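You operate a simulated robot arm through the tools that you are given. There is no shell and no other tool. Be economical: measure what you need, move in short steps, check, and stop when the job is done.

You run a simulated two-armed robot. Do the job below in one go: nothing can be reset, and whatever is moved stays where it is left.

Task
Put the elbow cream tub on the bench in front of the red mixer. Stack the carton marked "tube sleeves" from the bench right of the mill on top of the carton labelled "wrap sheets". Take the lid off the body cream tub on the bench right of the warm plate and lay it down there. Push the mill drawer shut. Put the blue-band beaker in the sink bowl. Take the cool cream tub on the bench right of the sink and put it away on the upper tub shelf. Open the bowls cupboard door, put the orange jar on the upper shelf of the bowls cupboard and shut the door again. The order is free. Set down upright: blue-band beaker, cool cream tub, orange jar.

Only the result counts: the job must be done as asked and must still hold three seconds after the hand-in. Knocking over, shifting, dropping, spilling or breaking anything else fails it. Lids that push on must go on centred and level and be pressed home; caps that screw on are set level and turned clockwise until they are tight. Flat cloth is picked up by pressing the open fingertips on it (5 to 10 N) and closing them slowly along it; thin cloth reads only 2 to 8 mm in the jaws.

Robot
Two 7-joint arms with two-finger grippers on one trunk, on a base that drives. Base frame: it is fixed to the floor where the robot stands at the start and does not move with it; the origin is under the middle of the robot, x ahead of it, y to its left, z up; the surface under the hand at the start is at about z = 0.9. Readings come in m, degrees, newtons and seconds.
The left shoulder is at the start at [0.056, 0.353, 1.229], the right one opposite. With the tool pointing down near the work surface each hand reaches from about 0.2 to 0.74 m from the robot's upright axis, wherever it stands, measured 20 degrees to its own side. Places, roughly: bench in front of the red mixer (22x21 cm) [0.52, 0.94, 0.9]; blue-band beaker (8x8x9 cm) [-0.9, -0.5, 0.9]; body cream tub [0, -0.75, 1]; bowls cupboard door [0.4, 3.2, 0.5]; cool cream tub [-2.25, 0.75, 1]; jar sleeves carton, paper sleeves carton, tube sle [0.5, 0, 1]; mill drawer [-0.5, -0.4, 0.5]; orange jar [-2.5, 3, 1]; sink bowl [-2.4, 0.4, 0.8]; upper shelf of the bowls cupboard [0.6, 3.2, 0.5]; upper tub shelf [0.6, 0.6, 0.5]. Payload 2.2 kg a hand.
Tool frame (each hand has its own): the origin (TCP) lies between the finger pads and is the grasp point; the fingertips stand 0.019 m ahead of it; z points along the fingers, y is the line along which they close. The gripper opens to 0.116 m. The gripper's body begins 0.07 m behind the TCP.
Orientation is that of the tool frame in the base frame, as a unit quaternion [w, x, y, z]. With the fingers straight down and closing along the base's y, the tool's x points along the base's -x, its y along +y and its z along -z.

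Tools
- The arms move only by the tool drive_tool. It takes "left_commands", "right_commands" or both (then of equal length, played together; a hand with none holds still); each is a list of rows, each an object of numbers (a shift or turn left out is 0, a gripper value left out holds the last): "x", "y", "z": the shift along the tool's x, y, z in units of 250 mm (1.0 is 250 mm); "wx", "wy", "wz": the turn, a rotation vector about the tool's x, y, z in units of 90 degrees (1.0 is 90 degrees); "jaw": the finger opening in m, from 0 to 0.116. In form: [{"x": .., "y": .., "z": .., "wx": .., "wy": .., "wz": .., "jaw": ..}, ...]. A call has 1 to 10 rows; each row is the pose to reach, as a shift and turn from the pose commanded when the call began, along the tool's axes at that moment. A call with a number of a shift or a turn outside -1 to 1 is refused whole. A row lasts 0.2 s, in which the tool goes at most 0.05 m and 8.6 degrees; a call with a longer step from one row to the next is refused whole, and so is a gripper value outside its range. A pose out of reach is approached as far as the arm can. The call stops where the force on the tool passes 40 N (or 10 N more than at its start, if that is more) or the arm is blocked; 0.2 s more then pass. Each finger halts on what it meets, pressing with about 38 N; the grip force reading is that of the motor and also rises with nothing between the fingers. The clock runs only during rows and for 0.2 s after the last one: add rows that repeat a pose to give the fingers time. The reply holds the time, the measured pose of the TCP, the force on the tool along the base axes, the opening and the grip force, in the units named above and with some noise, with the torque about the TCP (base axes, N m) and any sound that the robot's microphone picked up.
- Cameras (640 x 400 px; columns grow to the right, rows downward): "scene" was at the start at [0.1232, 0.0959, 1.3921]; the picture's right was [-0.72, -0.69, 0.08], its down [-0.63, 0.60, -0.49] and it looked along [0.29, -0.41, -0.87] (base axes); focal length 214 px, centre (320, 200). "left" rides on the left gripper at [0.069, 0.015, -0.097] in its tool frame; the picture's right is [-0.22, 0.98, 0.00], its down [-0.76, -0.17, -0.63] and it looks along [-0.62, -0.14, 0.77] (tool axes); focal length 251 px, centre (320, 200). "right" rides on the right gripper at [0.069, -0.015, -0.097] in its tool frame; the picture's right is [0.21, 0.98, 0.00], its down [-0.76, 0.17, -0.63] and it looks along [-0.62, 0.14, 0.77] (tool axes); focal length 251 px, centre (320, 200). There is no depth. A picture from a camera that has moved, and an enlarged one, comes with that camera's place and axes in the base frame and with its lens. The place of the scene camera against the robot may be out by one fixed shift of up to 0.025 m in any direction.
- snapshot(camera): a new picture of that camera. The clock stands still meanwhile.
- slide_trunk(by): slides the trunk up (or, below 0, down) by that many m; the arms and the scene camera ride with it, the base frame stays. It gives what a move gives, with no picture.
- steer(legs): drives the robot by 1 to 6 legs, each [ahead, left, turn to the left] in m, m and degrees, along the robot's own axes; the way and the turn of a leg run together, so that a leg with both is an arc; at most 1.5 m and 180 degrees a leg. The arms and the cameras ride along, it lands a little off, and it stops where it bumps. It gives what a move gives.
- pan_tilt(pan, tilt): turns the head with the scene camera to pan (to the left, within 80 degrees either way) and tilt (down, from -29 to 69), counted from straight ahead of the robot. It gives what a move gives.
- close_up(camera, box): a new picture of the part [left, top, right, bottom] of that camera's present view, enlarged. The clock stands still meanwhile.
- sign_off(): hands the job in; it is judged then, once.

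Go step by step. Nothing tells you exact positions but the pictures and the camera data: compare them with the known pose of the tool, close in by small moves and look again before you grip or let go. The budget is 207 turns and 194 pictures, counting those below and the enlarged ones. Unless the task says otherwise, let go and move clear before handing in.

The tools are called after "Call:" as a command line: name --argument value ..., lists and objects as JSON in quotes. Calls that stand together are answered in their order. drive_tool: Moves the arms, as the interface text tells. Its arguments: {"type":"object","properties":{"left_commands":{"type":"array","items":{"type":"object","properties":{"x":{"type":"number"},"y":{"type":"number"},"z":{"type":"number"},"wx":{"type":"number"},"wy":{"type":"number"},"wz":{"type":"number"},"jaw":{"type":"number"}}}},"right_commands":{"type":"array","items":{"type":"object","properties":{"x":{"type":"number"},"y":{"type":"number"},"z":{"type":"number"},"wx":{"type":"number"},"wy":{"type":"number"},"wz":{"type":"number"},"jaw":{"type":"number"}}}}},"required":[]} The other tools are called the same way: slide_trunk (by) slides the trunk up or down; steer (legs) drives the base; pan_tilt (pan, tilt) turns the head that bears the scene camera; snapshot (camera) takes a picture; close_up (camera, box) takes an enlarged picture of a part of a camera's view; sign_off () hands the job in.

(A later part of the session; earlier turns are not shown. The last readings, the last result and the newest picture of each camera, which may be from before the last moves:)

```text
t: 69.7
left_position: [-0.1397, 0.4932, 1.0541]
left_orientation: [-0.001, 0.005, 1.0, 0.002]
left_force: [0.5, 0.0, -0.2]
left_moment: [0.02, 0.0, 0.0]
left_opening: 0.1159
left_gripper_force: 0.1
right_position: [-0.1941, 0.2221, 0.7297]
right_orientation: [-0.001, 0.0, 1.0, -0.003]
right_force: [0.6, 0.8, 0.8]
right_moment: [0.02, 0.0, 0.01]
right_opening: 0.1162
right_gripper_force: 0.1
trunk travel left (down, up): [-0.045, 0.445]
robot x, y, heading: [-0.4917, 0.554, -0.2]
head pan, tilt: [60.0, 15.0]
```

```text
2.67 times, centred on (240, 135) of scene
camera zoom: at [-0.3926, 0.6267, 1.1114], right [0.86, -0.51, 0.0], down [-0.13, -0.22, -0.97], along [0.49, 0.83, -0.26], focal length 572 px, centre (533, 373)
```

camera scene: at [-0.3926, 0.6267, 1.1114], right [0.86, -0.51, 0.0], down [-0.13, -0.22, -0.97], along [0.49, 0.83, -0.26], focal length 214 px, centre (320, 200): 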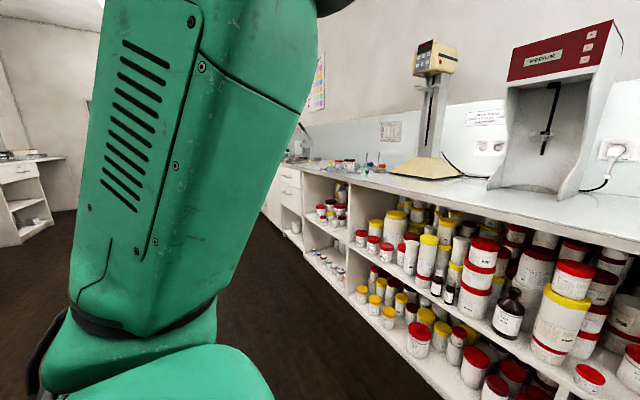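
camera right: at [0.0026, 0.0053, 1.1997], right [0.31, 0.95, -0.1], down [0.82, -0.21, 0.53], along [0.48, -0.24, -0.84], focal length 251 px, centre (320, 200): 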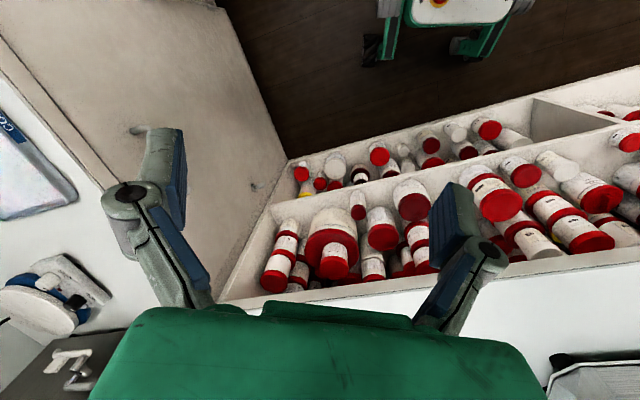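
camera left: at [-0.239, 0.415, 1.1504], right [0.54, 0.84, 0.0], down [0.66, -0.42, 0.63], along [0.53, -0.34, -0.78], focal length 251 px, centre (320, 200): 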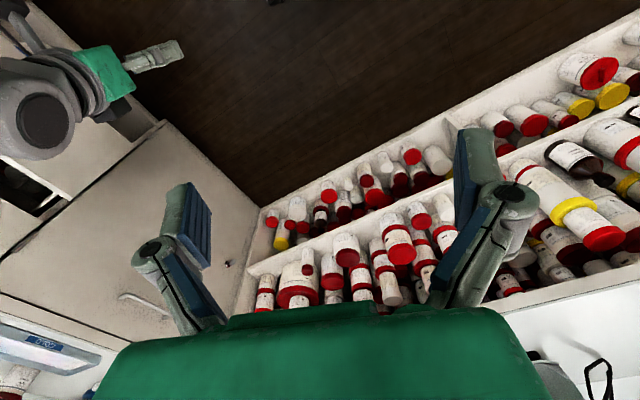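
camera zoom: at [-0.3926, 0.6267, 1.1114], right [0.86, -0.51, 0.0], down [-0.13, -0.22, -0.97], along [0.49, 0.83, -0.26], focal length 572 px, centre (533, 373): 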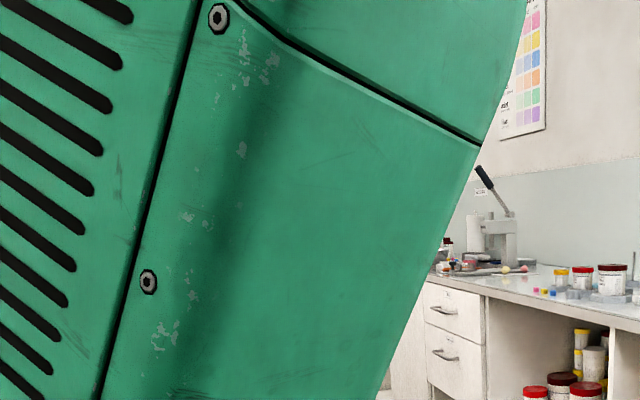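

Pictures show the head with a lag, otherwise fine. I raise the trunk 0.15 m and check that the robot stays calm.

Call:
slide_trunk --by 0.15

Call:
pan_tilt --pan -75 --tilt 30

Call:
pan_tilt --pan -75 --tilt 30

Call:
pan_tilt --pan -75 --tilt 30

Call:
snapshot --camera "scene"

```text
t: 71.4
left_position: [-0.1391, 0.4933, 1.2038]
left_orientation: [-0.001, 0.005, 1.0, 0.001]
left_force: [0.3, -0.2, -0.1]
left_moment: [0.01, -0.03, 0.01]
left_opening: 0.1162
left_gripper_force: 0.0
right_position: [-0.1942, 0.2227, 0.8793]
right_orientation: [-0.001, 0.0, 1.0, -0.004]
right_force: [0.8, 1.1, 0.5]
right_moment: [-0.03, 0.0, -0.01]
right_opening: 0.1161
right_gripper_force: 0.1
trunk travel left (down, up): [-0.195, 0.295]
robot x, y, heading: [-0.4927, 0.5551, -0.1]
head pan, tilt: [60.0, 15.0]
```

```text
t: 73.6
left_position: [-0.1398, 0.4938, 1.2048]
left_orientation: [0.0, 0.005, 1.0, 0.001]
left_force: [-0.2, 0.3, 0.0]
left_moment: [0.03, 0.02, 0.0]
left_opening: 0.1159
left_gripper_force: 0.0
right_position: [-0.1947, 0.2207, 0.8802]
right_orientation: [-0.001, 0.0, 1.0, -0.003]
right_force: [0.2, -0.4, -1.2]
right_moment: [0.02, 0.02, 0.0]
right_opening: 0.1159
right_gripper_force: 0.1
trunk travel left (down, up): [-0.195, 0.295]
robot x, y, heading: [-0.4898, 0.5601, 0.0]
head pan, tilt: [-75.0, 30.0]
```

```text
t: 74.2
left_position: [-0.139, 0.4939, 1.2041]
left_orientation: [0.0, 0.006, 1.0, 0.001]
left_force: [0.6, 0.1, -0.2]
left_moment: [0.02, 0.04, -0.01]
left_opening: 0.1161
left_gripper_force: 0.0
right_position: [-0.1944, 0.2206, 0.8794]
right_orientation: [0.0, 0.0, 1.0, -0.004]
right_force: [-0.3, 0.3, -0.2]
right_moment: [0.03, 0.01, 0.04]
right_opening: 0.116
right_gripper_force: 0.1
trunk travel left (down, up): [-0.195, 0.295]
robot x, y, heading: [-0.4893, 0.555, -0.1]
head pan, tilt: [-75.0, 30.0]
```

```text
t: 74.8
left_position: [-0.14, 0.4932, 1.2041]
left_orientation: [-0.001, 0.005, 1.0, 0.001]
left_force: [0.4, 0.2, 0.2]
left_moment: [-0.03, 0.03, 0.0]
left_opening: 0.1161
left_gripper_force: 0.0
right_position: [-0.1949, 0.2205, 0.8802]
right_orientation: [-0.001, 0.001, 1.0, -0.004]
right_force: [-0.1, -0.7, 0.3]
right_moment: [0.02, -0.01, -0.01]
right_opening: 0.1161
right_gripper_force: 0.0
trunk travel left (down, up): [-0.195, 0.295]
robot x, y, heading: [-0.4913, 0.5572, 0.1]
head pan, tilt: [-75.0, 30.0]
```

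```text
153 pictures are left
camera scene: at [-0.4161, 0.4584, 1.237], right [-0.97, -0.26, 0.0], down [-0.13, 0.48, -0.86], along [0.22, -0.84, -0.5], focal length 214 px, centre (320, 200)
```

scene: 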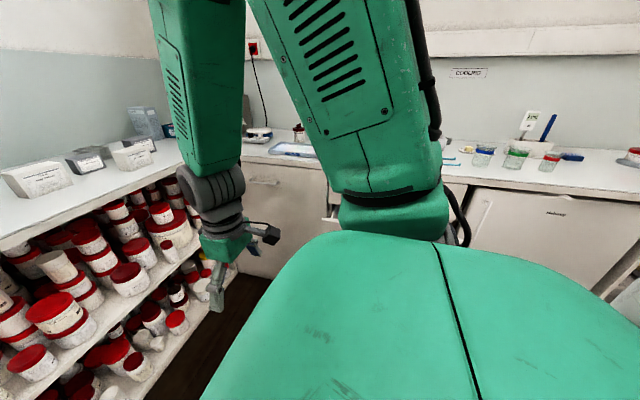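

Rigid now. The mill drawer and beakers are on the right-hand run, so I turn to face it (heading -90) and look.

Call:
steer --legs '[[0, 0, -90]]'

Call:
pan_tilt --pan 0 --tilt 30

Call:
pan_tilt --pan 0 --tilt 30

Call:
snapshot --camera "scene"

```text
t: 79.1
left_position: [-0.5614, 0.2048, 1.2046]
left_orientation: [0.001, 0.716, 0.698, 0.002]
left_force: [0.2, -0.1, 0.0]
left_moment: [0.02, 0.0, 0.0]
left_opening: 0.1158
left_gripper_force: 0.0
right_position: [-0.831, 0.2638, 0.8793]
right_orientation: [-0.003, 0.712, 0.702, -0.001]
right_force: [0.0, 0.3, 0.6]
right_moment: [0.02, 0.02, 0.02]
right_opening: 0.116
right_gripper_force: 0.0
trunk travel left (down, up): [-0.195, 0.295]
robot x, y, heading: [-0.4953, 0.5518, -91.0]
head pan, tilt: [-75.0, 30.0]
```

```text
t: 80.5
left_position: [-0.5606, 0.2061, 1.2052]
left_orientation: [0.001, 0.716, 0.698, 0.001]
left_force: [-0.5, -0.1, 0.8]
left_moment: [0.01, -0.05, 0.02]
left_opening: 0.1159
left_gripper_force: 0.1
right_position: [-0.8314, 0.2653, 0.8792]
right_orientation: [-0.004, 0.713, 0.701, -0.003]
right_force: [0.5, -0.3, -0.2]
right_moment: [-0.01, 0.0, -0.01]
right_opening: 0.116
right_gripper_force: 0.0
trunk travel left (down, up): [-0.195, 0.295]
robot x, y, heading: [-0.4907, 0.5545, -91.1]
head pan, tilt: [0.0, 30.0]
```

```text
t: 81.1
left_position: [-0.5601, 0.2046, 1.2049]
left_orientation: [0.0, 0.716, 0.698, 0.001]
left_force: [-0.7, -0.7, 0.0]
left_moment: [0.0, -0.03, -0.02]
left_opening: 0.116
left_gripper_force: 0.0
right_position: [-0.8321, 0.2656, 0.8805]
right_orientation: [-0.002, 0.712, 0.702, -0.003]
right_force: [0.2, -0.3, -0.9]
right_moment: [0.02, 0.04, -0.03]
right_opening: 0.1161
right_gripper_force: 0.1
trunk travel left (down, up): [-0.195, 0.295]
robot x, y, heading: [-0.4883, 0.557, -91.1]
head pan, tilt: [0.0, 30.0]
```

```text
152 pictures are left
camera scene: at [-0.4852, 0.4162, 1.237], right [-1.0, 0.02, 0.0], down [0.01, 0.5, -0.86], along [-0.01, -0.86, -0.5], focal length 214 px, centre (320, 200)
```

scene: 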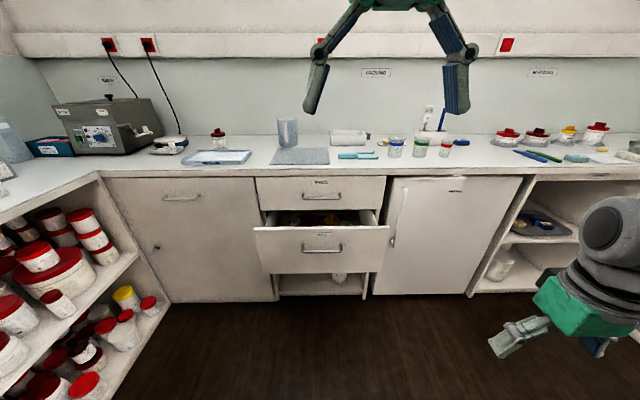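

A clear view of the right run: an open drawer, beakers and several handled tubs. I enlarge parts to read labels.

Call:
close_up --camera "scene" --box '[130, 100, 290, 200]'

Call:
close_up --camera "scene" --box '[320, 95, 480, 195]'

Call:
close_up --camera "scene" --box '[480, 95, 640, 195]'

Call:
close_up --camera "scene" --box '[240, 170, 400, 300]'

```text
4.00 times, centred on (210, 150) of scene
camera zoom: at [-0.4852, 0.4162, 1.237], right [-1.0, 0.02, 0.0], down [0.01, 0.5, -0.86], along [-0.01, -0.86, -0.5], focal length 858 px, centre (760, 400)
```

zoom: 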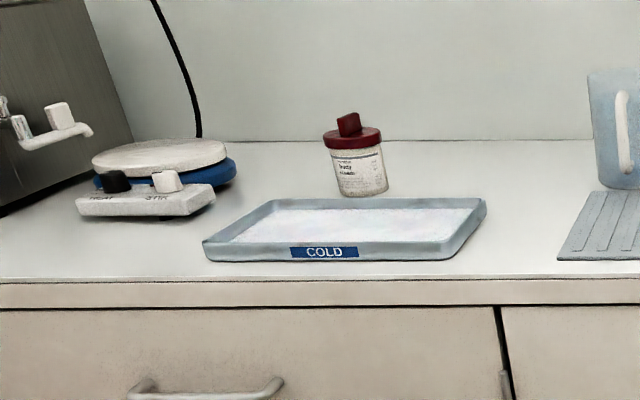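

```text
4.00 times, centred on (400, 145) of scene
camera zoom: at [-0.4852, 0.4162, 1.237], right [-1.0, 0.02, 0.0], down [0.01, 0.5, -0.86], along [-0.01, -0.86, -0.5], focal length 858 px, centre (0, 420)
```

zoom: 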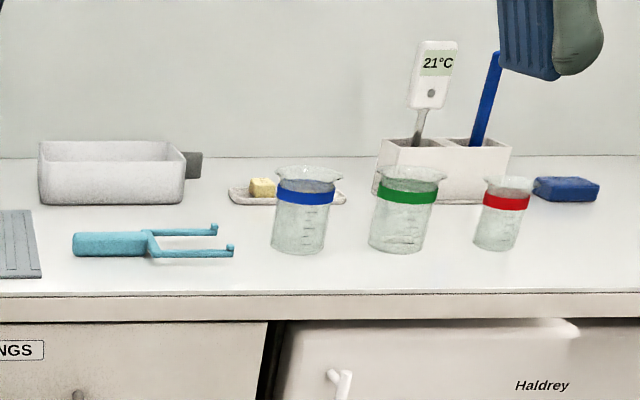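

```text
4.00 times, centred on (560, 145) of scene
camera zoom: at [-0.4852, 0.4162, 1.237], right [-1.0, 0.02, 0.0], down [0.01, 0.5, -0.86], along [-0.01, -0.86, -0.5], focal length 858 px, centre (-640, 420)
```

zoom: 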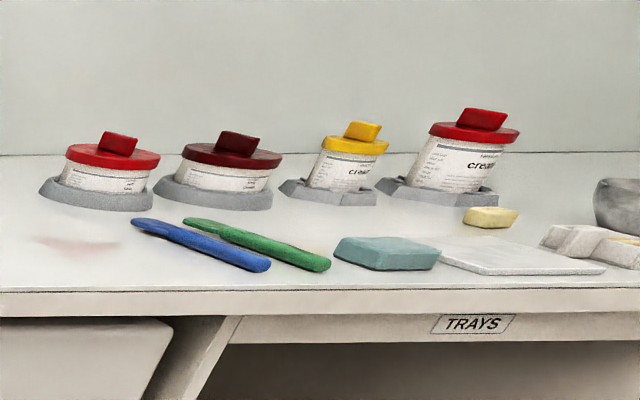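

```text
3.08 times, centred on (320, 235) of scene
camera zoom: at [-0.4852, 0.4162, 1.237], right [-1.0, 0.02, 0.0], down [0.01, 0.5, -0.86], along [-0.01, -0.86, -0.5], focal length 660 px, centre (320, 92)
```

zoom: 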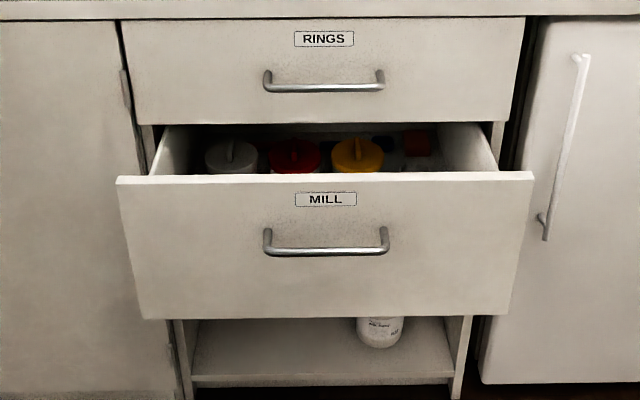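

The mill drawer holds three handled tubs, so the elbow cream may be inside. I read the tubs in the holders on the right first.

Call:
close_up --camera "scene" --box '[485, 118, 555, 152]'

Call:
close_up --camera "scene" --box '[550, 115, 620, 150]'

Call:
close_up --camera "scene" --box '[275, 205, 375, 240]'

Call:
pan_tilt --pan -50 --tilt 20

Call:
pan_tilt --pan -50 --tilt 20

Call:
snapshot --camera "scene"

```text
9.14 times, centred on (520, 135) of scene
camera zoom: at [-0.4852, 0.4162, 1.237], right [-1.0, 0.02, 0.0], down [0.01, 0.5, -0.86], along [-0.01, -0.86, -0.5], focal length 1961 px, centre (-1509, 794)
```

zoom: 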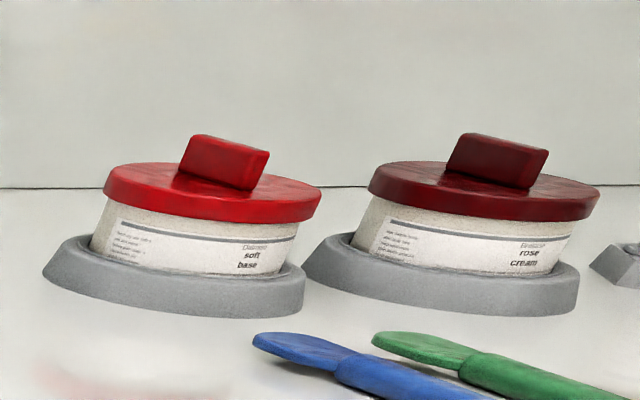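

```text
9.14 times, centred on (585, 132) of scene
camera zoom: at [-0.4852, 0.4162, 1.237], right [-1.0, 0.02, 0.0], down [0.01, 0.5, -0.86], along [-0.01, -0.86, -0.5], focal length 1961 px, centre (-2103, 817)
```

zoom: 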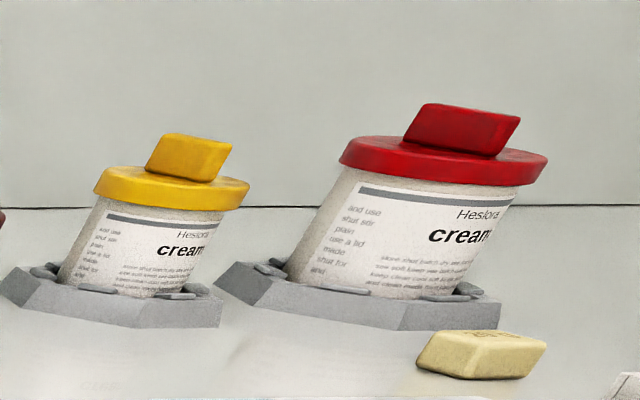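

```text
6.40 times, centred on (325, 222) of scene
camera zoom: at [-0.4852, 0.4162, 1.237], right [-1.0, 0.02, 0.0], down [0.01, 0.5, -0.86], along [-0.01, -0.86, -0.5], focal length 1373 px, centre (288, 56)
```

zoom: 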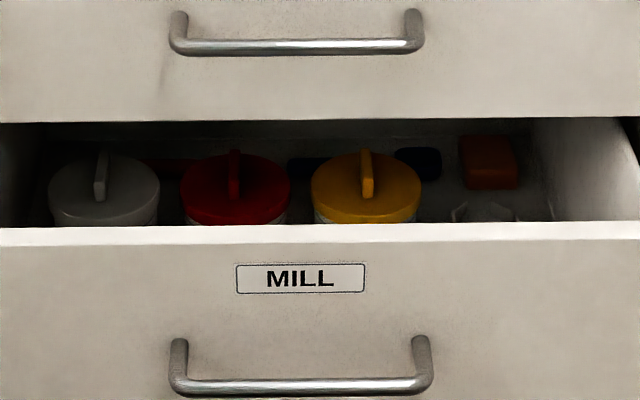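

```text
t: 82.3
left_position: [-0.5586, 0.2062, 1.206]
left_orientation: [0.001, 0.716, 0.698, 0.0]
left_force: [-0.5, -1.1, -0.3]
left_moment: [-0.01, 0.01, 0.02]
left_opening: 0.1159
left_gripper_force: 0.1
right_position: [-0.8295, 0.2634, 0.8798]
right_orientation: [-0.003, 0.713, 0.702, -0.003]
right_force: [0.2, -0.3, 0.2]
right_moment: [0.0, 0.0, 0.0]
right_opening: 0.1157
right_gripper_force: 0.1
trunk travel left (down, up): [-0.195, 0.295]
robot x, y, heading: [-0.4891, 0.558, -91.0]
head pan, tilt: [-50.0, 20.0]
```

```text
t: 82.9
left_position: [-0.5604, 0.2055, 1.2041]
left_orientation: [0.0, 0.716, 0.698, 0.0]
left_force: [0.7, 0.6, -0.5]
left_moment: [0.01, 0.01, 0.01]
left_opening: 0.116
left_gripper_force: 0.1
right_position: [-0.8321, 0.2647, 0.8801]
right_orientation: [-0.003, 0.713, 0.701, -0.004]
right_force: [-0.7, -0.1, -0.8]
right_moment: [-0.03, -0.01, 0.0]
right_opening: 0.1159
right_gripper_force: 0.1
trunk travel left (down, up): [-0.195, 0.295]
robot x, y, heading: [-0.4946, 0.5546, -90.8]
head pan, tilt: [-50.0, 20.0]
```

```text
144 pictures are left
camera scene: at [-0.5561, 0.448, 1.253], right [-0.63, 0.78, 0.0], down [0.27, 0.22, -0.94], along [-0.73, -0.59, -0.34], focal length 214 px, centre (320, 200)
```

scene: 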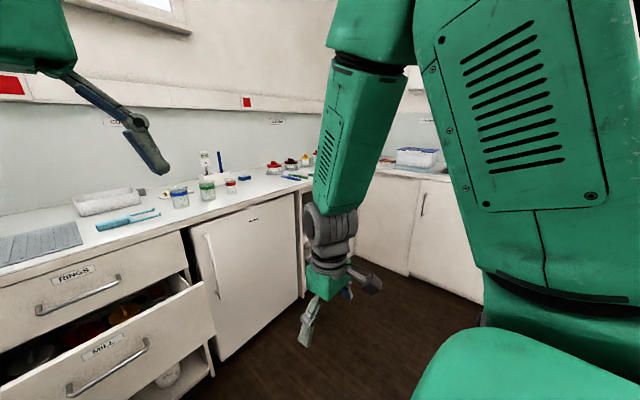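

No elbow cream among those readable here; it might be in the drawer, but I survey the rest of the room before disturbing it. I drive to the middle of the room and look at the opposite side.

Call:
steer --legs '[[-0.6, -0.6, 0], [0, 0, -90]]'

Call:
pan_tilt --pan 0 --tilt 15

Call:
pan_tilt --pan 0 --tilt 15

Call:
snapshot --camera "scene"

```text
t: 91.3
left_position: [-1.4277, 1.2435, 1.2046]
left_orientation: [0.002, 1.0, -0.016, 0.0]
left_force: [0.6, 0.7, -0.6]
left_moment: [-0.05, 0.0, -0.01]
left_opening: 0.1157
left_gripper_force: 0.2
right_position: [-1.3663, 1.5124, 0.8795]
right_orientation: [-0.003, 1.0, -0.01, 0.0]
right_force: [0.5, -0.6, 0.3]
right_moment: [-0.02, 0.0, -0.03]
right_opening: 0.1158
right_gripper_force: 0.1
trunk travel left (down, up): [-0.195, 0.295]
robot x, y, heading: [-1.0792, 1.1708, 178.7]
head pan, tilt: [-50.0, 20.0]
```

```text
t: 92.4
left_position: [-1.4261, 1.2365, 1.2064]
left_orientation: [0.0, 1.0, -0.016, 0.0]
left_force: [0.4, 0.1, 0.1]
left_moment: [0.02, -0.03, 0.02]
left_opening: 0.116
left_gripper_force: 0.0
right_position: [-1.3649, 1.5068, 0.8816]
right_orientation: [-0.005, 1.0, -0.011, 0.0]
right_force: [0.8, 0.5, 0.8]
right_moment: [0.0, 0.0, 0.04]
right_opening: 0.1162
right_gripper_force: 0.0
trunk travel left (down, up): [-0.195, 0.295]
robot x, y, heading: [-1.0765, 1.1733, 179.1]
head pan, tilt: [0.0, 15.0]
```

```text
t: 93.0
left_position: [-1.4247, 1.2395, 1.2054]
left_orientation: [0.0, 1.0, -0.016, 0.0]
left_force: [-0.7, -0.2, -0.5]
left_moment: [-0.04, 0.01, 0.03]
left_opening: 0.116
left_gripper_force: 0.1
right_position: [-1.3653, 1.5105, 0.8805]
right_orientation: [-0.005, 1.0, -0.011, 0.0]
right_force: [1.1, -0.5, -0.8]
right_moment: [0.02, -0.02, 0.03]
right_opening: 0.1162
right_gripper_force: 0.0
trunk travel left (down, up): [-0.195, 0.295]
robot x, y, heading: [-1.0769, 1.1695, 178.4]
head pan, tilt: [0.0, 15.0]
```

```text
143 pictures are left
camera scene: at [-1.2006, 1.168, 1.2612], right [0.02, 1.0, 0.0], down [0.26, -0.01, -0.97], along [-0.96, 0.02, -0.26], focal length 214 px, centre (320, 200)
```

scene: 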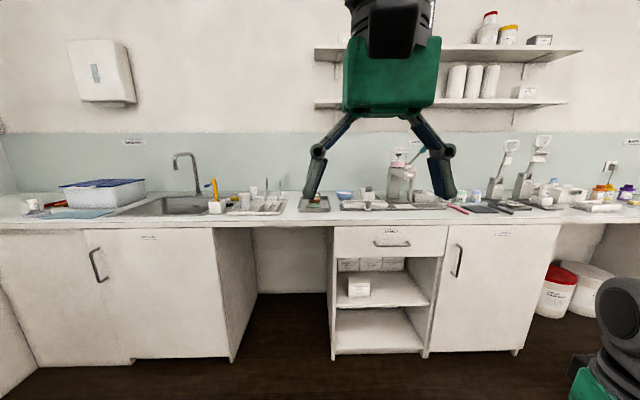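

The sink run is ahead. I enlarge it in parts.

Call:
close_up --camera "scene" --box '[20, 130, 300, 240]'

Call:
close_up --camera "scene" --box '[290, 120, 480, 239]'

Call:
close_up --camera "scene" --box '[450, 120, 640, 239]'

Call:
pan_tilt --pan -50 --tilt 15

Call:
pan_tilt --pan -50 --tilt 15

Call:
snapshot --camera "scene"

```text
2.29 times, centred on (160, 185) of scene
camera zoom: at [-1.2006, 1.168, 1.2612], right [0.02, 1.0, 0.0], down [0.26, -0.01, -0.97], along [-0.96, 0.02, -0.26], focal length 490 px, centre (686, 234)
```

zoom: 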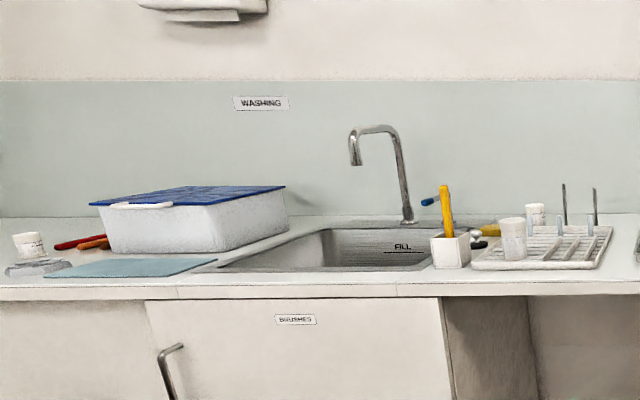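

```text
3.36 times, centred on (385, 180) of scene
camera zoom: at [-1.2006, 1.168, 1.2612], right [0.02, 1.0, 0.0], down [0.26, -0.01, -0.97], along [-0.96, 0.02, -0.26], focal length 721 px, centre (102, 269)
```

zoom: 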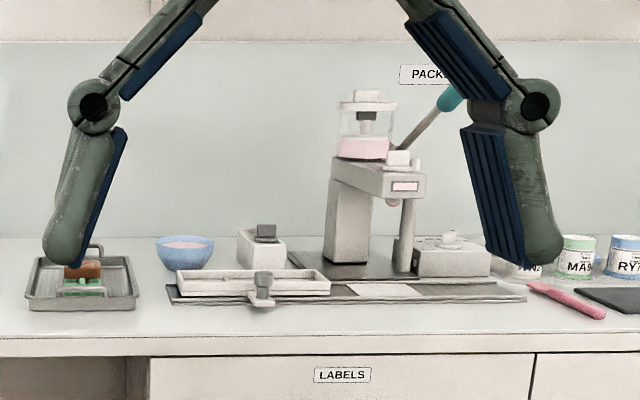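

```text
3.36 times, centred on (545, 180) of scene
camera zoom: at [-1.2006, 1.168, 1.2612], right [0.02, 1.0, 0.0], down [0.26, -0.01, -0.97], along [-0.96, 0.02, -0.26], focal length 721 px, centre (-436, 269)
```

zoom: 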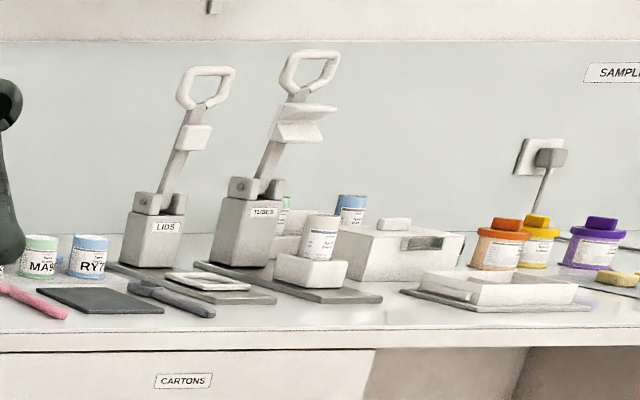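

```text
t: 94.2
left_position: [-1.4244, 1.2397, 1.2059]
left_orientation: [0.0, 1.0, -0.016, 0.0]
left_force: [0.2, 0.7, 0.0]
left_moment: [0.0, 0.03, 0.01]
left_opening: 0.1162
left_gripper_force: 0.1
right_position: [-1.3647, 1.5098, 0.8813]
right_orientation: [-0.003, 1.0, -0.011, 0.0]
right_force: [-0.5, 0.4, 0.1]
right_moment: [-0.01, -0.02, 0.01]
right_opening: 0.1163
right_gripper_force: 0.1
trunk travel left (down, up): [-0.195, 0.295]
robot x, y, heading: [-1.0764, 1.1711, 178.6]
head pan, tilt: [-50.0, 15.0]
```

```text
t: 94.8
left_position: [-1.4252, 1.238, 1.2055]
left_orientation: [0.0, 1.0, -0.016, -0.001]
left_force: [0.3, 0.3, 0.4]
left_moment: [0.01, -0.01, -0.01]
left_opening: 0.1159
left_gripper_force: 0.1
right_position: [-1.3649, 1.51, 0.8811]
right_orientation: [-0.004, 1.0, -0.011, 0.0]
right_force: [0.0, 0.3, 0.0]
right_moment: [0.01, 0.0, 0.03]
right_opening: 0.1159
right_gripper_force: 0.1
trunk travel left (down, up): [-0.195, 0.295]
robot x, y, heading: [-1.0717, 1.1712, 178.6]
head pan, tilt: [-50.0, 15.0]
```

```text
139 pictures are left
camera scene: at [-1.1656, 1.2383, 1.2611], right [0.78, 0.62, 0.0], down [0.16, -0.2, -0.97], along [-0.6, 0.75, -0.26], focal length 214 px, centre (320, 200)
```

scene: 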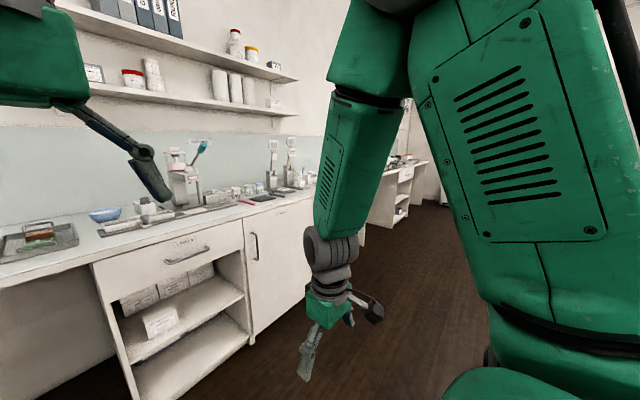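

I see the cool cream candidates on the rack right of the sink, and the orange jar on the sample bench. First I lift the right hand to bench-clear height, move the left hand out to its side, then drive up to the sink bench.

Call:
drive_tool --left_commands '[{"y": 0.16}, {"y": 0.32}, {"y": 0.48}, {"y": 0.64}, {"y": 0.8}, {"y": 0.96}, {"y": 0.96}]' --right_commands '[{"z": -0.18}, {"z": -0.36}, {"z": -0.54}, {"z": -0.72}, {"z": -0.9}, {"z": -1.0}, {"z": -1.0}]'

Call:
steer --legs '[[0.5, 0.2, 0]]'

Call:
pan_tilt --pan 15 --tilt 40

Call:
pan_tilt --pan 15 --tilt 40

Call:
snapshot --camera "scene"

Call:
snapshot --camera "left"

```text
t: 96.4
left_position: [-1.4322, 0.9945, 1.2041]
left_orientation: [-0.002, 1.0, -0.015, -0.001]
left_force: [-0.8, -0.9, 0.0]
left_moment: [0.01, -0.02, -0.01]
left_opening: 0.1159
left_gripper_force: 0.0
right_position: [-1.4248, 1.5587, 1.1179]
right_orientation: [-0.008, 1.0, -0.01, 0.0]
right_force: [0.2, 0.5, 0.4]
right_moment: [0.01, -0.03, -0.01]
right_opening: 0.1163
right_gripper_force: 0.1
right hand out of reach, approached as far as the arm can: row 2, 3, 4, 5, 6, 7
trunk travel left (down, up): [-0.195, 0.295]
robot x, y, heading: [-1.078, 1.1678, 178.7]
head pan, tilt: [-50.0, 15.0]
```

```text
t: 99.5
left_position: [-1.9366, 0.8074, 1.2078]
left_orientation: [0.0, 1.0, -0.015, -0.001]
left_force: [0.1, 0.1, -0.7]
left_moment: [0.02, -0.02, -0.01]
left_opening: 0.1161
left_gripper_force: 0.1
right_position: [-1.9264, 1.3731, 1.1141]
right_orientation: [0.0, 1.0, -0.012, 0.0]
right_force: [0.7, -0.2, 0.3]
right_moment: [0.01, 0.0, -0.01]
right_opening: 0.1157
right_gripper_force: 0.0
trunk travel left (down, up): [-0.195, 0.295]
robot x, y, heading: [-1.5841, 0.9796, 178.7]
head pan, tilt: [-50.0, 15.0]
```

```text
t: 100.9
left_position: [-1.9338, 0.8068, 1.207]
left_orientation: [0.0, 1.0, -0.016, -0.001]
left_force: [-0.2, 0.0, -0.7]
left_moment: [0.0, -0.04, 0.02]
left_opening: 0.1158
left_gripper_force: 0.2
right_position: [-1.9264, 1.3722, 1.1134]
right_orientation: [-0.001, 1.0, -0.013, 0.002]
right_force: [0.3, 0.4, 0.2]
right_moment: [-0.02, 0.0, -0.01]
right_opening: 0.1162
right_gripper_force: 0.0
trunk travel left (down, up): [-0.195, 0.295]
robot x, y, heading: [-1.5781, 0.9794, 178.6]
head pan, tilt: [15.0, 40.0]
```

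```text
t: 101.5
left_position: [-1.9357, 0.8037, 1.2067]
left_orientation: [-0.002, 1.0, -0.015, -0.002]
left_force: [-0.1, -1.1, 0.4]
left_moment: [0.02, -0.01, -0.03]
left_opening: 0.1159
left_gripper_force: 0.0
right_position: [-1.9273, 1.3689, 1.1134]
right_orientation: [-0.001, 1.0, -0.012, 0.003]
right_force: [0.3, -0.5, 0.3]
right_moment: [0.01, 0.0, -0.02]
right_opening: 0.116
right_gripper_force: 0.1
trunk travel left (down, up): [-0.195, 0.295]
robot x, y, heading: [-1.5827, 0.9778, 178.6]
head pan, tilt: [15.0, 40.0]
```

```text
138 pictures are left
camera scene: at [-1.6834, 1.028, 1.2737], right [0.63, 0.78, 0.0], down [0.1, -0.08, -0.99], along [-0.77, 0.62, -0.13], focal length 214 px, centre (320, 200)
```

scene: 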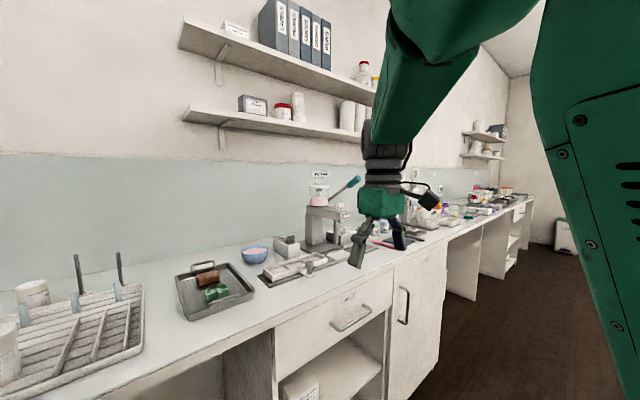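

```text
137 pictures are left
camera left: at [-1.8669, 0.7847, 1.3022], right [-0.25, -0.97, 0.0], down [-0.75, 0.19, 0.64], along [-0.62, 0.16, -0.77], focal length 251 px, centre (320, 200)
```

left: 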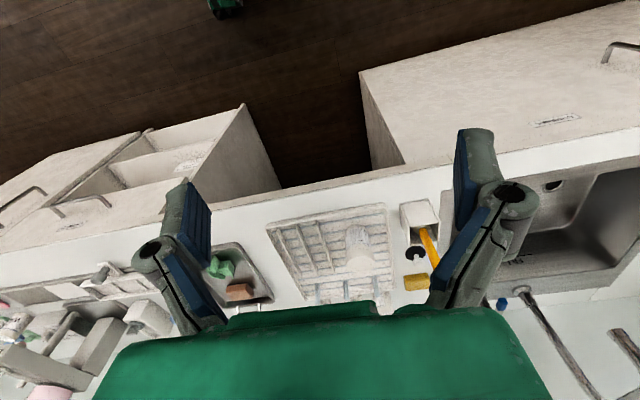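

The hand camera shows a white tub on the rack. I zoom in and bring the head round.

Call:
pan_tilt --pan 25 --tilt 45

Call:
pan_tilt --pan 25 --tilt 45

Call:
pan_tilt --pan 25 --tilt 45

Call:
snapshot --camera "scene"

Call:
close_up --camera "left" --box '[260, 190, 450, 310]'

```text
t: 102.2
left_position: [-1.9353, 0.8047, 1.2075]
left_orientation: [-0.002, 1.0, -0.016, -0.001]
left_force: [-0.4, -0.4, 0.0]
left_moment: [-0.01, 0.0, 0.01]
left_opening: 0.1159
left_gripper_force: 0.0
right_position: [-1.9264, 1.3716, 1.1132]
right_orientation: [-0.001, 1.0, -0.012, 0.004]
right_force: [-0.4, -0.6, 0.0]
right_moment: [-0.02, 0.0, 0.0]
right_opening: 0.1159
right_gripper_force: 0.1
trunk travel left (down, up): [-0.195, 0.295]
robot x, y, heading: [-1.5794, 0.9786, 178.9]
head pan, tilt: [25.0, 45.0]
```

```text
t: 102.8
left_position: [-1.9347, 0.8043, 1.2073]
left_orientation: [-0.002, 1.0, -0.016, -0.002]
left_force: [0.1, -0.2, -0.4]
left_moment: [0.01, -0.01, 0.0]
left_opening: 0.1159
left_gripper_force: 0.0
right_position: [-1.9269, 1.3709, 1.1133]
right_orientation: [-0.001, 1.0, -0.012, 0.002]
right_force: [0.0, -0.3, -0.3]
right_moment: [0.02, 0.01, -0.01]
right_opening: 0.1159
right_gripper_force: 0.1
trunk travel left (down, up): [-0.195, 0.295]
robot x, y, heading: [-1.5851, 0.9755, 178.9]
head pan, tilt: [25.0, 45.0]
```

```text
t: 103.4
left_position: [-1.9355, 0.805, 1.2065]
left_orientation: [-0.002, 1.0, -0.016, -0.002]
left_force: [-0.4, 0.1, 0.5]
left_moment: [0.02, 0.01, 0.01]
left_opening: 0.1162
left_gripper_force: 0.1
right_position: [-1.9263, 1.3717, 1.1127]
right_orientation: [-0.001, 1.0, -0.012, 0.002]
right_force: [-0.2, -1.3, -0.3]
right_moment: [0.01, -0.03, 0.02]
right_opening: 0.1162
right_gripper_force: 0.1
trunk travel left (down, up): [-0.195, 0.295]
robot x, y, heading: [-1.5819, 0.9779, 178.7]
head pan, tilt: [25.0, 45.0]
```

```text
136 pictures are left
camera scene: at [-1.6838, 1.0291, 1.2741], right [0.62, 0.78, 0.0], down [0.1, -0.08, -0.99], along [-0.78, 0.62, -0.13], focal length 214 px, centre (320, 200)
```

scene: 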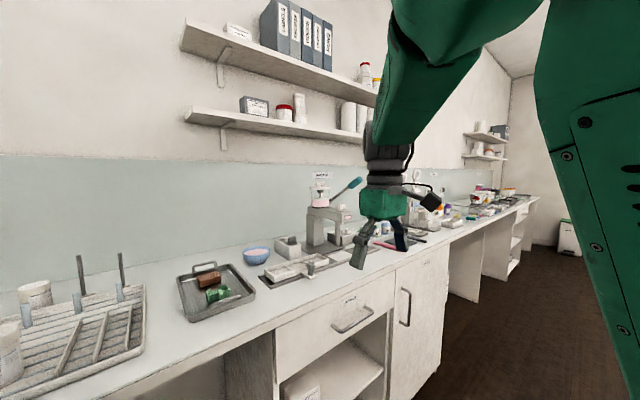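

```text
3.33 times, centred on (355, 250) of left
camera zoom: at [-1.8669, 0.7864, 1.3024], right [-0.25, -0.97, 0.0], down [-0.75, 0.19, 0.64], along [-0.62, 0.16, -0.77], focal length 838 px, centre (203, 33)
```

zoom: 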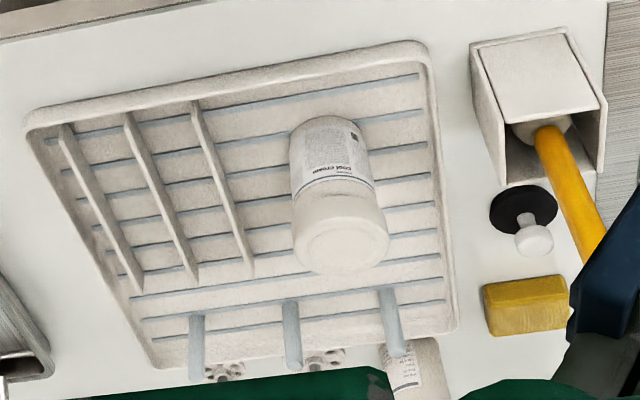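

The tub is labelled "cool cream" and stands on the rack near (-2.29, 0.81). I drive a bit closer and pitch the left tool 45° forward for a grasp that also suits the low shelf later.

Call:
steer --legs '[[0.12, 0, 0]]'

Call:
drive_tool --left_commands '[{"wy": -0.09}, {"wy": -0.18}, {"wy": -0.27}, {"wy": -0.36}, {"wy": -0.45}, {"wy": -0.5}, {"wy": -0.5}]'

Call:
pan_tilt --pan 20 --tilt 45

Call:
snapshot --camera "left"

Call:
snapshot --camera "scene"

```text
t: 104.7
left_position: [-2.0546, 0.8073, 1.2061]
left_orientation: [-0.002, 1.0, -0.016, -0.002]
left_force: [0.4, -0.3, -0.4]
left_moment: [0.05, -0.04, 0.01]
left_opening: 0.1161
left_gripper_force: 0.0
right_position: [-2.0473, 1.3738, 1.1145]
right_orientation: [-0.001, 1.0, -0.011, 0.002]
right_force: [-0.4, 0.1, -0.4]
right_moment: [0.03, -0.07, 0.03]
right_opening: 0.1159
right_gripper_force: 0.0
trunk travel left (down, up): [-0.195, 0.295]
robot x, y, heading: [-1.7046, 0.9829, 178.8]
head pan, tilt: [25.0, 45.0]
```

```text
t: 106.3
left_position: [-2.0547, 0.8074, 1.2079]
left_orientation: [-0.009, 0.923, -0.015, -0.384]
left_force: [-0.8, -0.3, -0.2]
left_moment: [0.02, -0.01, -0.02]
left_opening: 0.116
left_gripper_force: 0.1
right_position: [-2.0471, 1.3726, 1.1119]
right_orientation: [0.001, 1.0, -0.012, 0.003]
right_force: [0.0, 0.0, -0.2]
right_moment: [-0.01, 0.01, 0.0]
right_opening: 0.1162
right_gripper_force: 0.1
trunk travel left (down, up): [-0.195, 0.295]
robot x, y, heading: [-1.7016, 0.9849, 178.8]
head pan, tilt: [25.0, 45.0]
```

```text
t: 106.9
left_position: [-2.0538, 0.8065, 1.2054]
left_orientation: [-0.008, 0.923, -0.014, -0.385]
left_force: [0.9, 0.2, -0.1]
left_moment: [-0.02, -0.02, -0.03]
left_opening: 0.1159
left_gripper_force: 0.0
right_position: [-2.0455, 1.3726, 1.1126]
right_orientation: [0.0, 1.0, -0.012, 0.003]
right_force: [0.2, -0.1, 0.8]
right_moment: [0.01, 0.01, 0.0]
right_opening: 0.1157
right_gripper_force: 0.0
trunk travel left (down, up): [-0.195, 0.295]
robot x, y, heading: [-1.6982, 0.9812, 178.5]
head pan, tilt: [20.0, 45.0]
```

```text
134 pictures are left
camera left: at [-1.9378, 0.7873, 1.2252], right [-0.18, -0.97, 0.15], down [-0.08, 0.17, 0.98], along [-0.98, 0.17, -0.11], focal length 251 px, centre (320, 200)
```

left: 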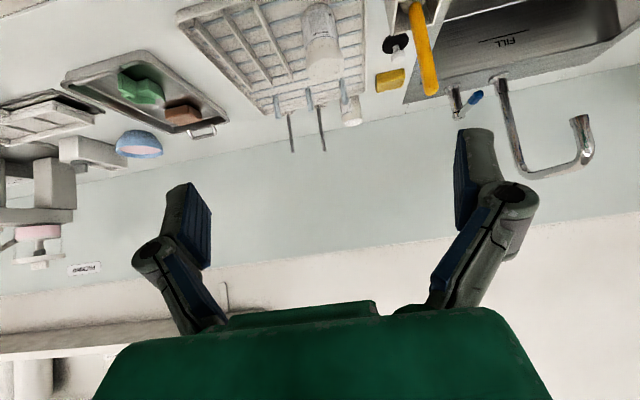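

```text
133 pictures are left
camera scene: at [-1.8051, 1.0287, 1.2751], right [0.6, 0.8, 0.0], down [0.09, -0.07, -0.99], along [-0.8, 0.59, -0.11], focal length 214 px, centre (320, 200)
```

scene: 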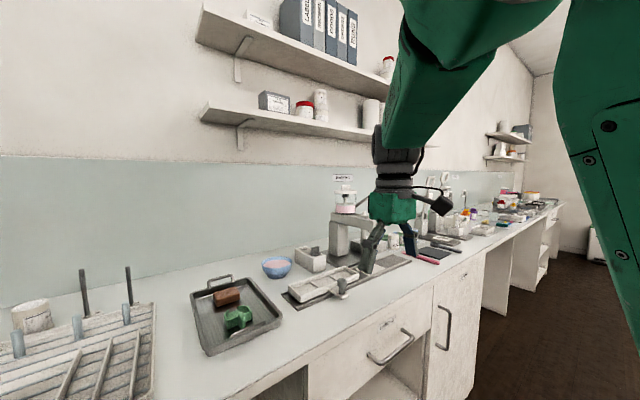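

The tub sits around (-2.30, 0.81). I advance along the tool axis to about 10 cm away and look again.

Call:
drive_tool --left_commands '[{"z": 0.16}, {"z": 0.32}, {"z": 0.48}, {"z": 0.64}, {"z": 0.75}, {"z": 0.75}]'

Call:
snapshot --camera "left"

```text
t: 108.3
left_position: [-2.1877, 0.8119, 1.0765]
left_orientation: [-0.007, 0.923, -0.013, -0.385]
left_force: [0.2, 0.6, 0.1]
left_moment: [0.03, 0.0, 0.01]
left_opening: 0.1159
left_gripper_force: 0.1
right_position: [-2.0446, 1.3741, 1.1108]
right_orientation: [0.0, 1.0, -0.011, 0.004]
right_force: [0.2, -0.3, -0.6]
right_moment: [0.0, 0.06, -0.01]
right_opening: 0.1159
right_gripper_force: 0.0
trunk travel left (down, up): [-0.195, 0.295]
robot x, y, heading: [-1.7002, 0.9809, 178.7]
head pan, tilt: [20.0, 45.0]
```

```text
132 pictures are left
camera left: at [-2.0718, 0.7928, 1.0942], right [-0.18, -0.97, 0.15], down [-0.08, 0.17, 0.98], along [-0.98, 0.17, -0.11], focal length 251 px, centre (320, 200)
```

left: 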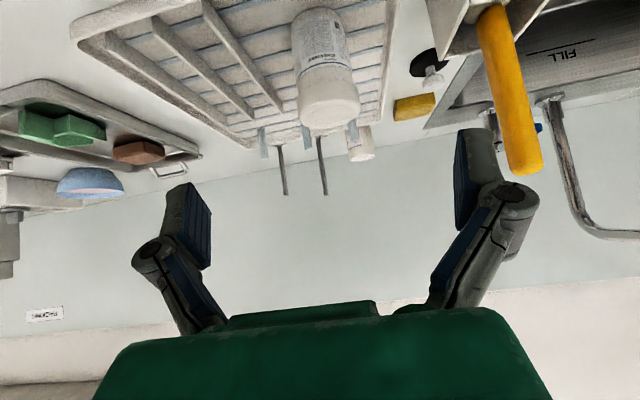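

Tub centre works out at (-2.283, 0.808), top at z 0.996. I move the open fingers around it at z ≈ 0.957 and check.

Call:
drive_tool --left_commands '[{"z": 0.15, "x": 0.018, "y": 0.004}, {"z": 0.3, "x": 0.036, "y": 0.008}, {"z": 0.45, "x": 0.053, "y": 0.012}, {"z": 0.608, "x": 0.071, "y": 0.016}, {"z": 0.608, "x": 0.071, "y": 0.016}]'

Call:
snapshot --camera "left"

```text
t: 109.5
left_position: [-2.2818, 0.811, 0.9567]
left_orientation: [-0.007, 0.923, -0.014, -0.384]
left_force: [1.2, 0.1, 0.7]
left_moment: [-0.03, -0.02, 0.0]
left_opening: 0.116
left_gripper_force: 0.0
right_position: [-2.0452, 1.3724, 1.1136]
right_orientation: [-0.002, 1.0, -0.012, 0.003]
right_force: [0.3, -1.0, 0.1]
right_moment: [0.0, 0.02, -0.01]
right_opening: 0.116
right_gripper_force: 0.1
trunk travel left (down, up): [-0.195, 0.295]
robot x, y, heading: [-1.6995, 0.9862, 178.5]
head pan, tilt: [20.0, 45.0]
```

```text
131 pictures are left
camera left: at [-2.1654, 0.7916, 0.975], right [-0.18, -0.97, 0.15], down [-0.08, 0.16, 0.98], along [-0.98, 0.17, -0.1], focal length 251 px, centre (320, 200)
```

left: 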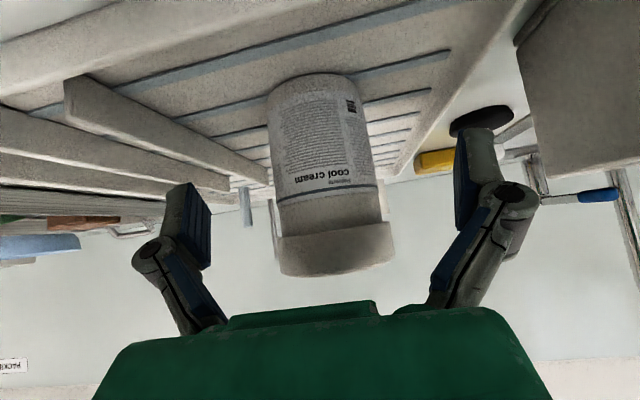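

The tub is centred between the fingers. I close on it, then lift and look.

Call:
drive_tool --left_commands '[{"jaw": 0.08}, {"jaw": 0.06}, {"jaw": 0.05}, {"jaw": 0.04}, {"jaw": 0.04}]'

Call:
drive_tool --left_commands '[{"x": -0.1, "z": -0.1}, {"x": -0.2, "z": -0.2}, {"x": -0.3, "z": -0.3}, {"x": -0.4, "z": -0.4}, {"x": -0.5, "z": -0.5}, {"x": -0.5, "z": -0.5}]'

Call:
snapshot --camera "left"

```text
t: 110.7
left_position: [-2.2822, 0.8118, 0.9555]
left_orientation: [-0.007, 0.923, -0.014, -0.385]
left_force: [0.6, -1.5, 2.5]
left_moment: [-0.18, 0.04, 0.0]
left_opening: 0.0534
left_gripper_force: 38.2
right_position: [-2.0455, 1.373, 1.1125]
right_orientation: [0.0, 1.0, -0.012, 0.004]
right_force: [-0.1, 0.2, 0.7]
right_moment: [-0.02, 0.02, -0.02]
right_opening: 0.116
right_gripper_force: 0.1
trunk travel left (down, up): [-0.195, 0.295]
robot x, y, heading: [-1.7024, 0.9817, 178.6]
head pan, tilt: [20.0, 45.0]
```

```text
t: 112.1
left_position: [-2.2816, 0.8105, 1.1314]
left_orientation: [-0.008, 0.923, -0.014, -0.384]
left_force: [0.1, 0.6, -1.2]
left_moment: [-0.02, -0.04, -0.01]
left_opening: 0.0534
left_gripper_force: 38.1
right_position: [-2.0467, 1.3743, 1.1134]
right_orientation: [0.0, 1.0, -0.012, 0.003]
right_force: [-0.4, 0.0, -0.7]
right_moment: [0.0, 0.0, -0.03]
right_opening: 0.1158
right_gripper_force: 0.0
trunk travel left (down, up): [-0.195, 0.295]
robot x, y, heading: [-1.703, 0.979, 178.4]
head pan, tilt: [20.0, 45.0]
```

```text
130 pictures are left
camera left: at [-2.1657, 0.7922, 1.1506], right [-0.18, -0.97, 0.15], down [-0.08, 0.17, 0.98], along [-0.98, 0.17, -0.11], focal length 251 px, centre (320, 200)
```

left: 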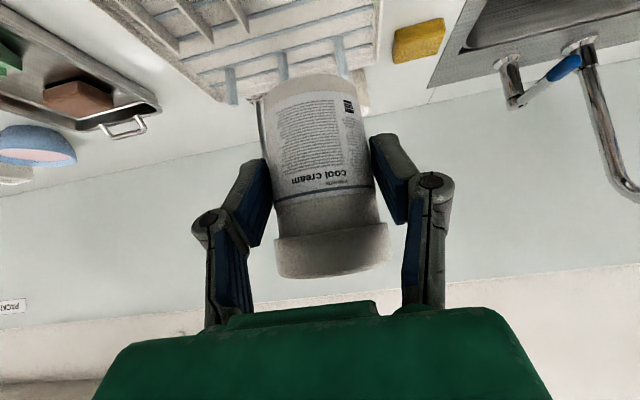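

The tub is held upright. I back off, turn round and drive to the tub shelf, lowering the trunk on the way.

Call:
steer --legs '[[-0.7, 0, 0], [0, 0, -178.5], [0.45, -0.6, 0]]'

Call:
slide_trunk --by -0.18

Call:
pan_tilt --pan 0 --tilt 35

Call:
pan_tilt --pan 0 --tilt 35

Call:
snapshot --camera "scene"

```text
t: 126.9
left_position: [0.0269, 0.5515, 1.1321]
left_orientation: [0.384, 0.001, 0.923, -0.003]
left_force: [0.3, -0.2, -1.4]
left_moment: [0.01, 0.01, 0.02]
left_opening: 0.0533
left_gripper_force: 38.3
right_position: [-0.1926, -0.0166, 1.1149]
right_orientation: [0.0, -0.003, 1.0, -0.002]
right_force: [0.2, 0.4, 0.4]
right_moment: [-0.03, 0.0, 0.04]
right_opening: 0.116
right_gripper_force: 0.1
trunk travel left (down, up): [-0.195, 0.295]
robot x, y, heading: [-0.5502, 0.3635, -0.0]
head pan, tilt: [20.0, 45.0]
```

```text
t: 128.9
left_position: [0.0241, 0.5498, 0.9528]
left_orientation: [0.387, 0.001, 0.922, -0.002]
left_force: [-1.3, -0.1, -0.6]
left_moment: [0.0, 0.0, 0.01]
left_opening: 0.0536
left_gripper_force: 38.2
right_position: [-0.1961, -0.0175, 0.9354]
right_orientation: [0.001, -0.002, 1.0, -0.001]
right_force: [0.3, 0.3, 0.9]
right_moment: [0.01, 0.02, 0.0]
right_opening: 0.1161
right_gripper_force: 0.0
trunk travel left (down, up): [-0.015, 0.475]
robot x, y, heading: [-0.5512, 0.3647, -0.0]
head pan, tilt: [20.0, 45.0]
```

```text
t: 129.7
left_position: [0.0247, 0.5484, 0.9524]
left_orientation: [0.385, 0.002, 0.923, -0.004]
left_force: [-0.3, 1.2, -1.3]
left_moment: [0.03, 0.0, 0.02]
left_opening: 0.0534
left_gripper_force: 38.1
right_position: [-0.1963, -0.0169, 0.9354]
right_orientation: [0.002, -0.003, 1.0, -0.001]
right_force: [-0.3, 0.1, -0.5]
right_moment: [0.0, -0.01, 0.04]
right_opening: 0.1159
right_gripper_force: 0.1
trunk travel left (down, up): [-0.015, 0.475]
robot x, y, heading: [-0.5496, 0.3635, 0.2]
head pan, tilt: [0.0, 35.0]
```

```text
t: 130.3
left_position: [0.0244, 0.5496, 0.9544]
left_orientation: [0.385, 0.002, 0.923, -0.003]
left_force: [-0.3, 0.4, -0.3]
left_moment: [0.01, 0.0, -0.02]
left_opening: 0.0534
left_gripper_force: 38.7
right_position: [-0.1959, -0.0174, 0.9349]
right_orientation: [0.001, -0.002, 1.0, -0.001]
right_force: [0.2, 0.5, 0.7]
right_moment: [-0.02, 0.01, -0.02]
right_opening: 0.1161
right_gripper_force: 0.1
trunk travel left (down, up): [-0.015, 0.475]
robot x, y, heading: [-0.5508, 0.3628, 0.1]
head pan, tilt: [0.0, 35.0]
```

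```text
129 pictures are left
camera scene: at [-0.4075, 0.3569, 1.0491], right [0.0, -1.0, 0.0], down [-0.58, 0.0, -0.82], along [0.82, 0.0, -0.58], focal length 214 px, centre (320, 200)
```

scene: 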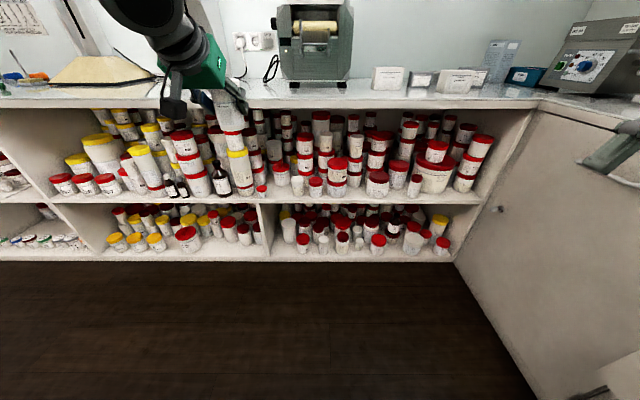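

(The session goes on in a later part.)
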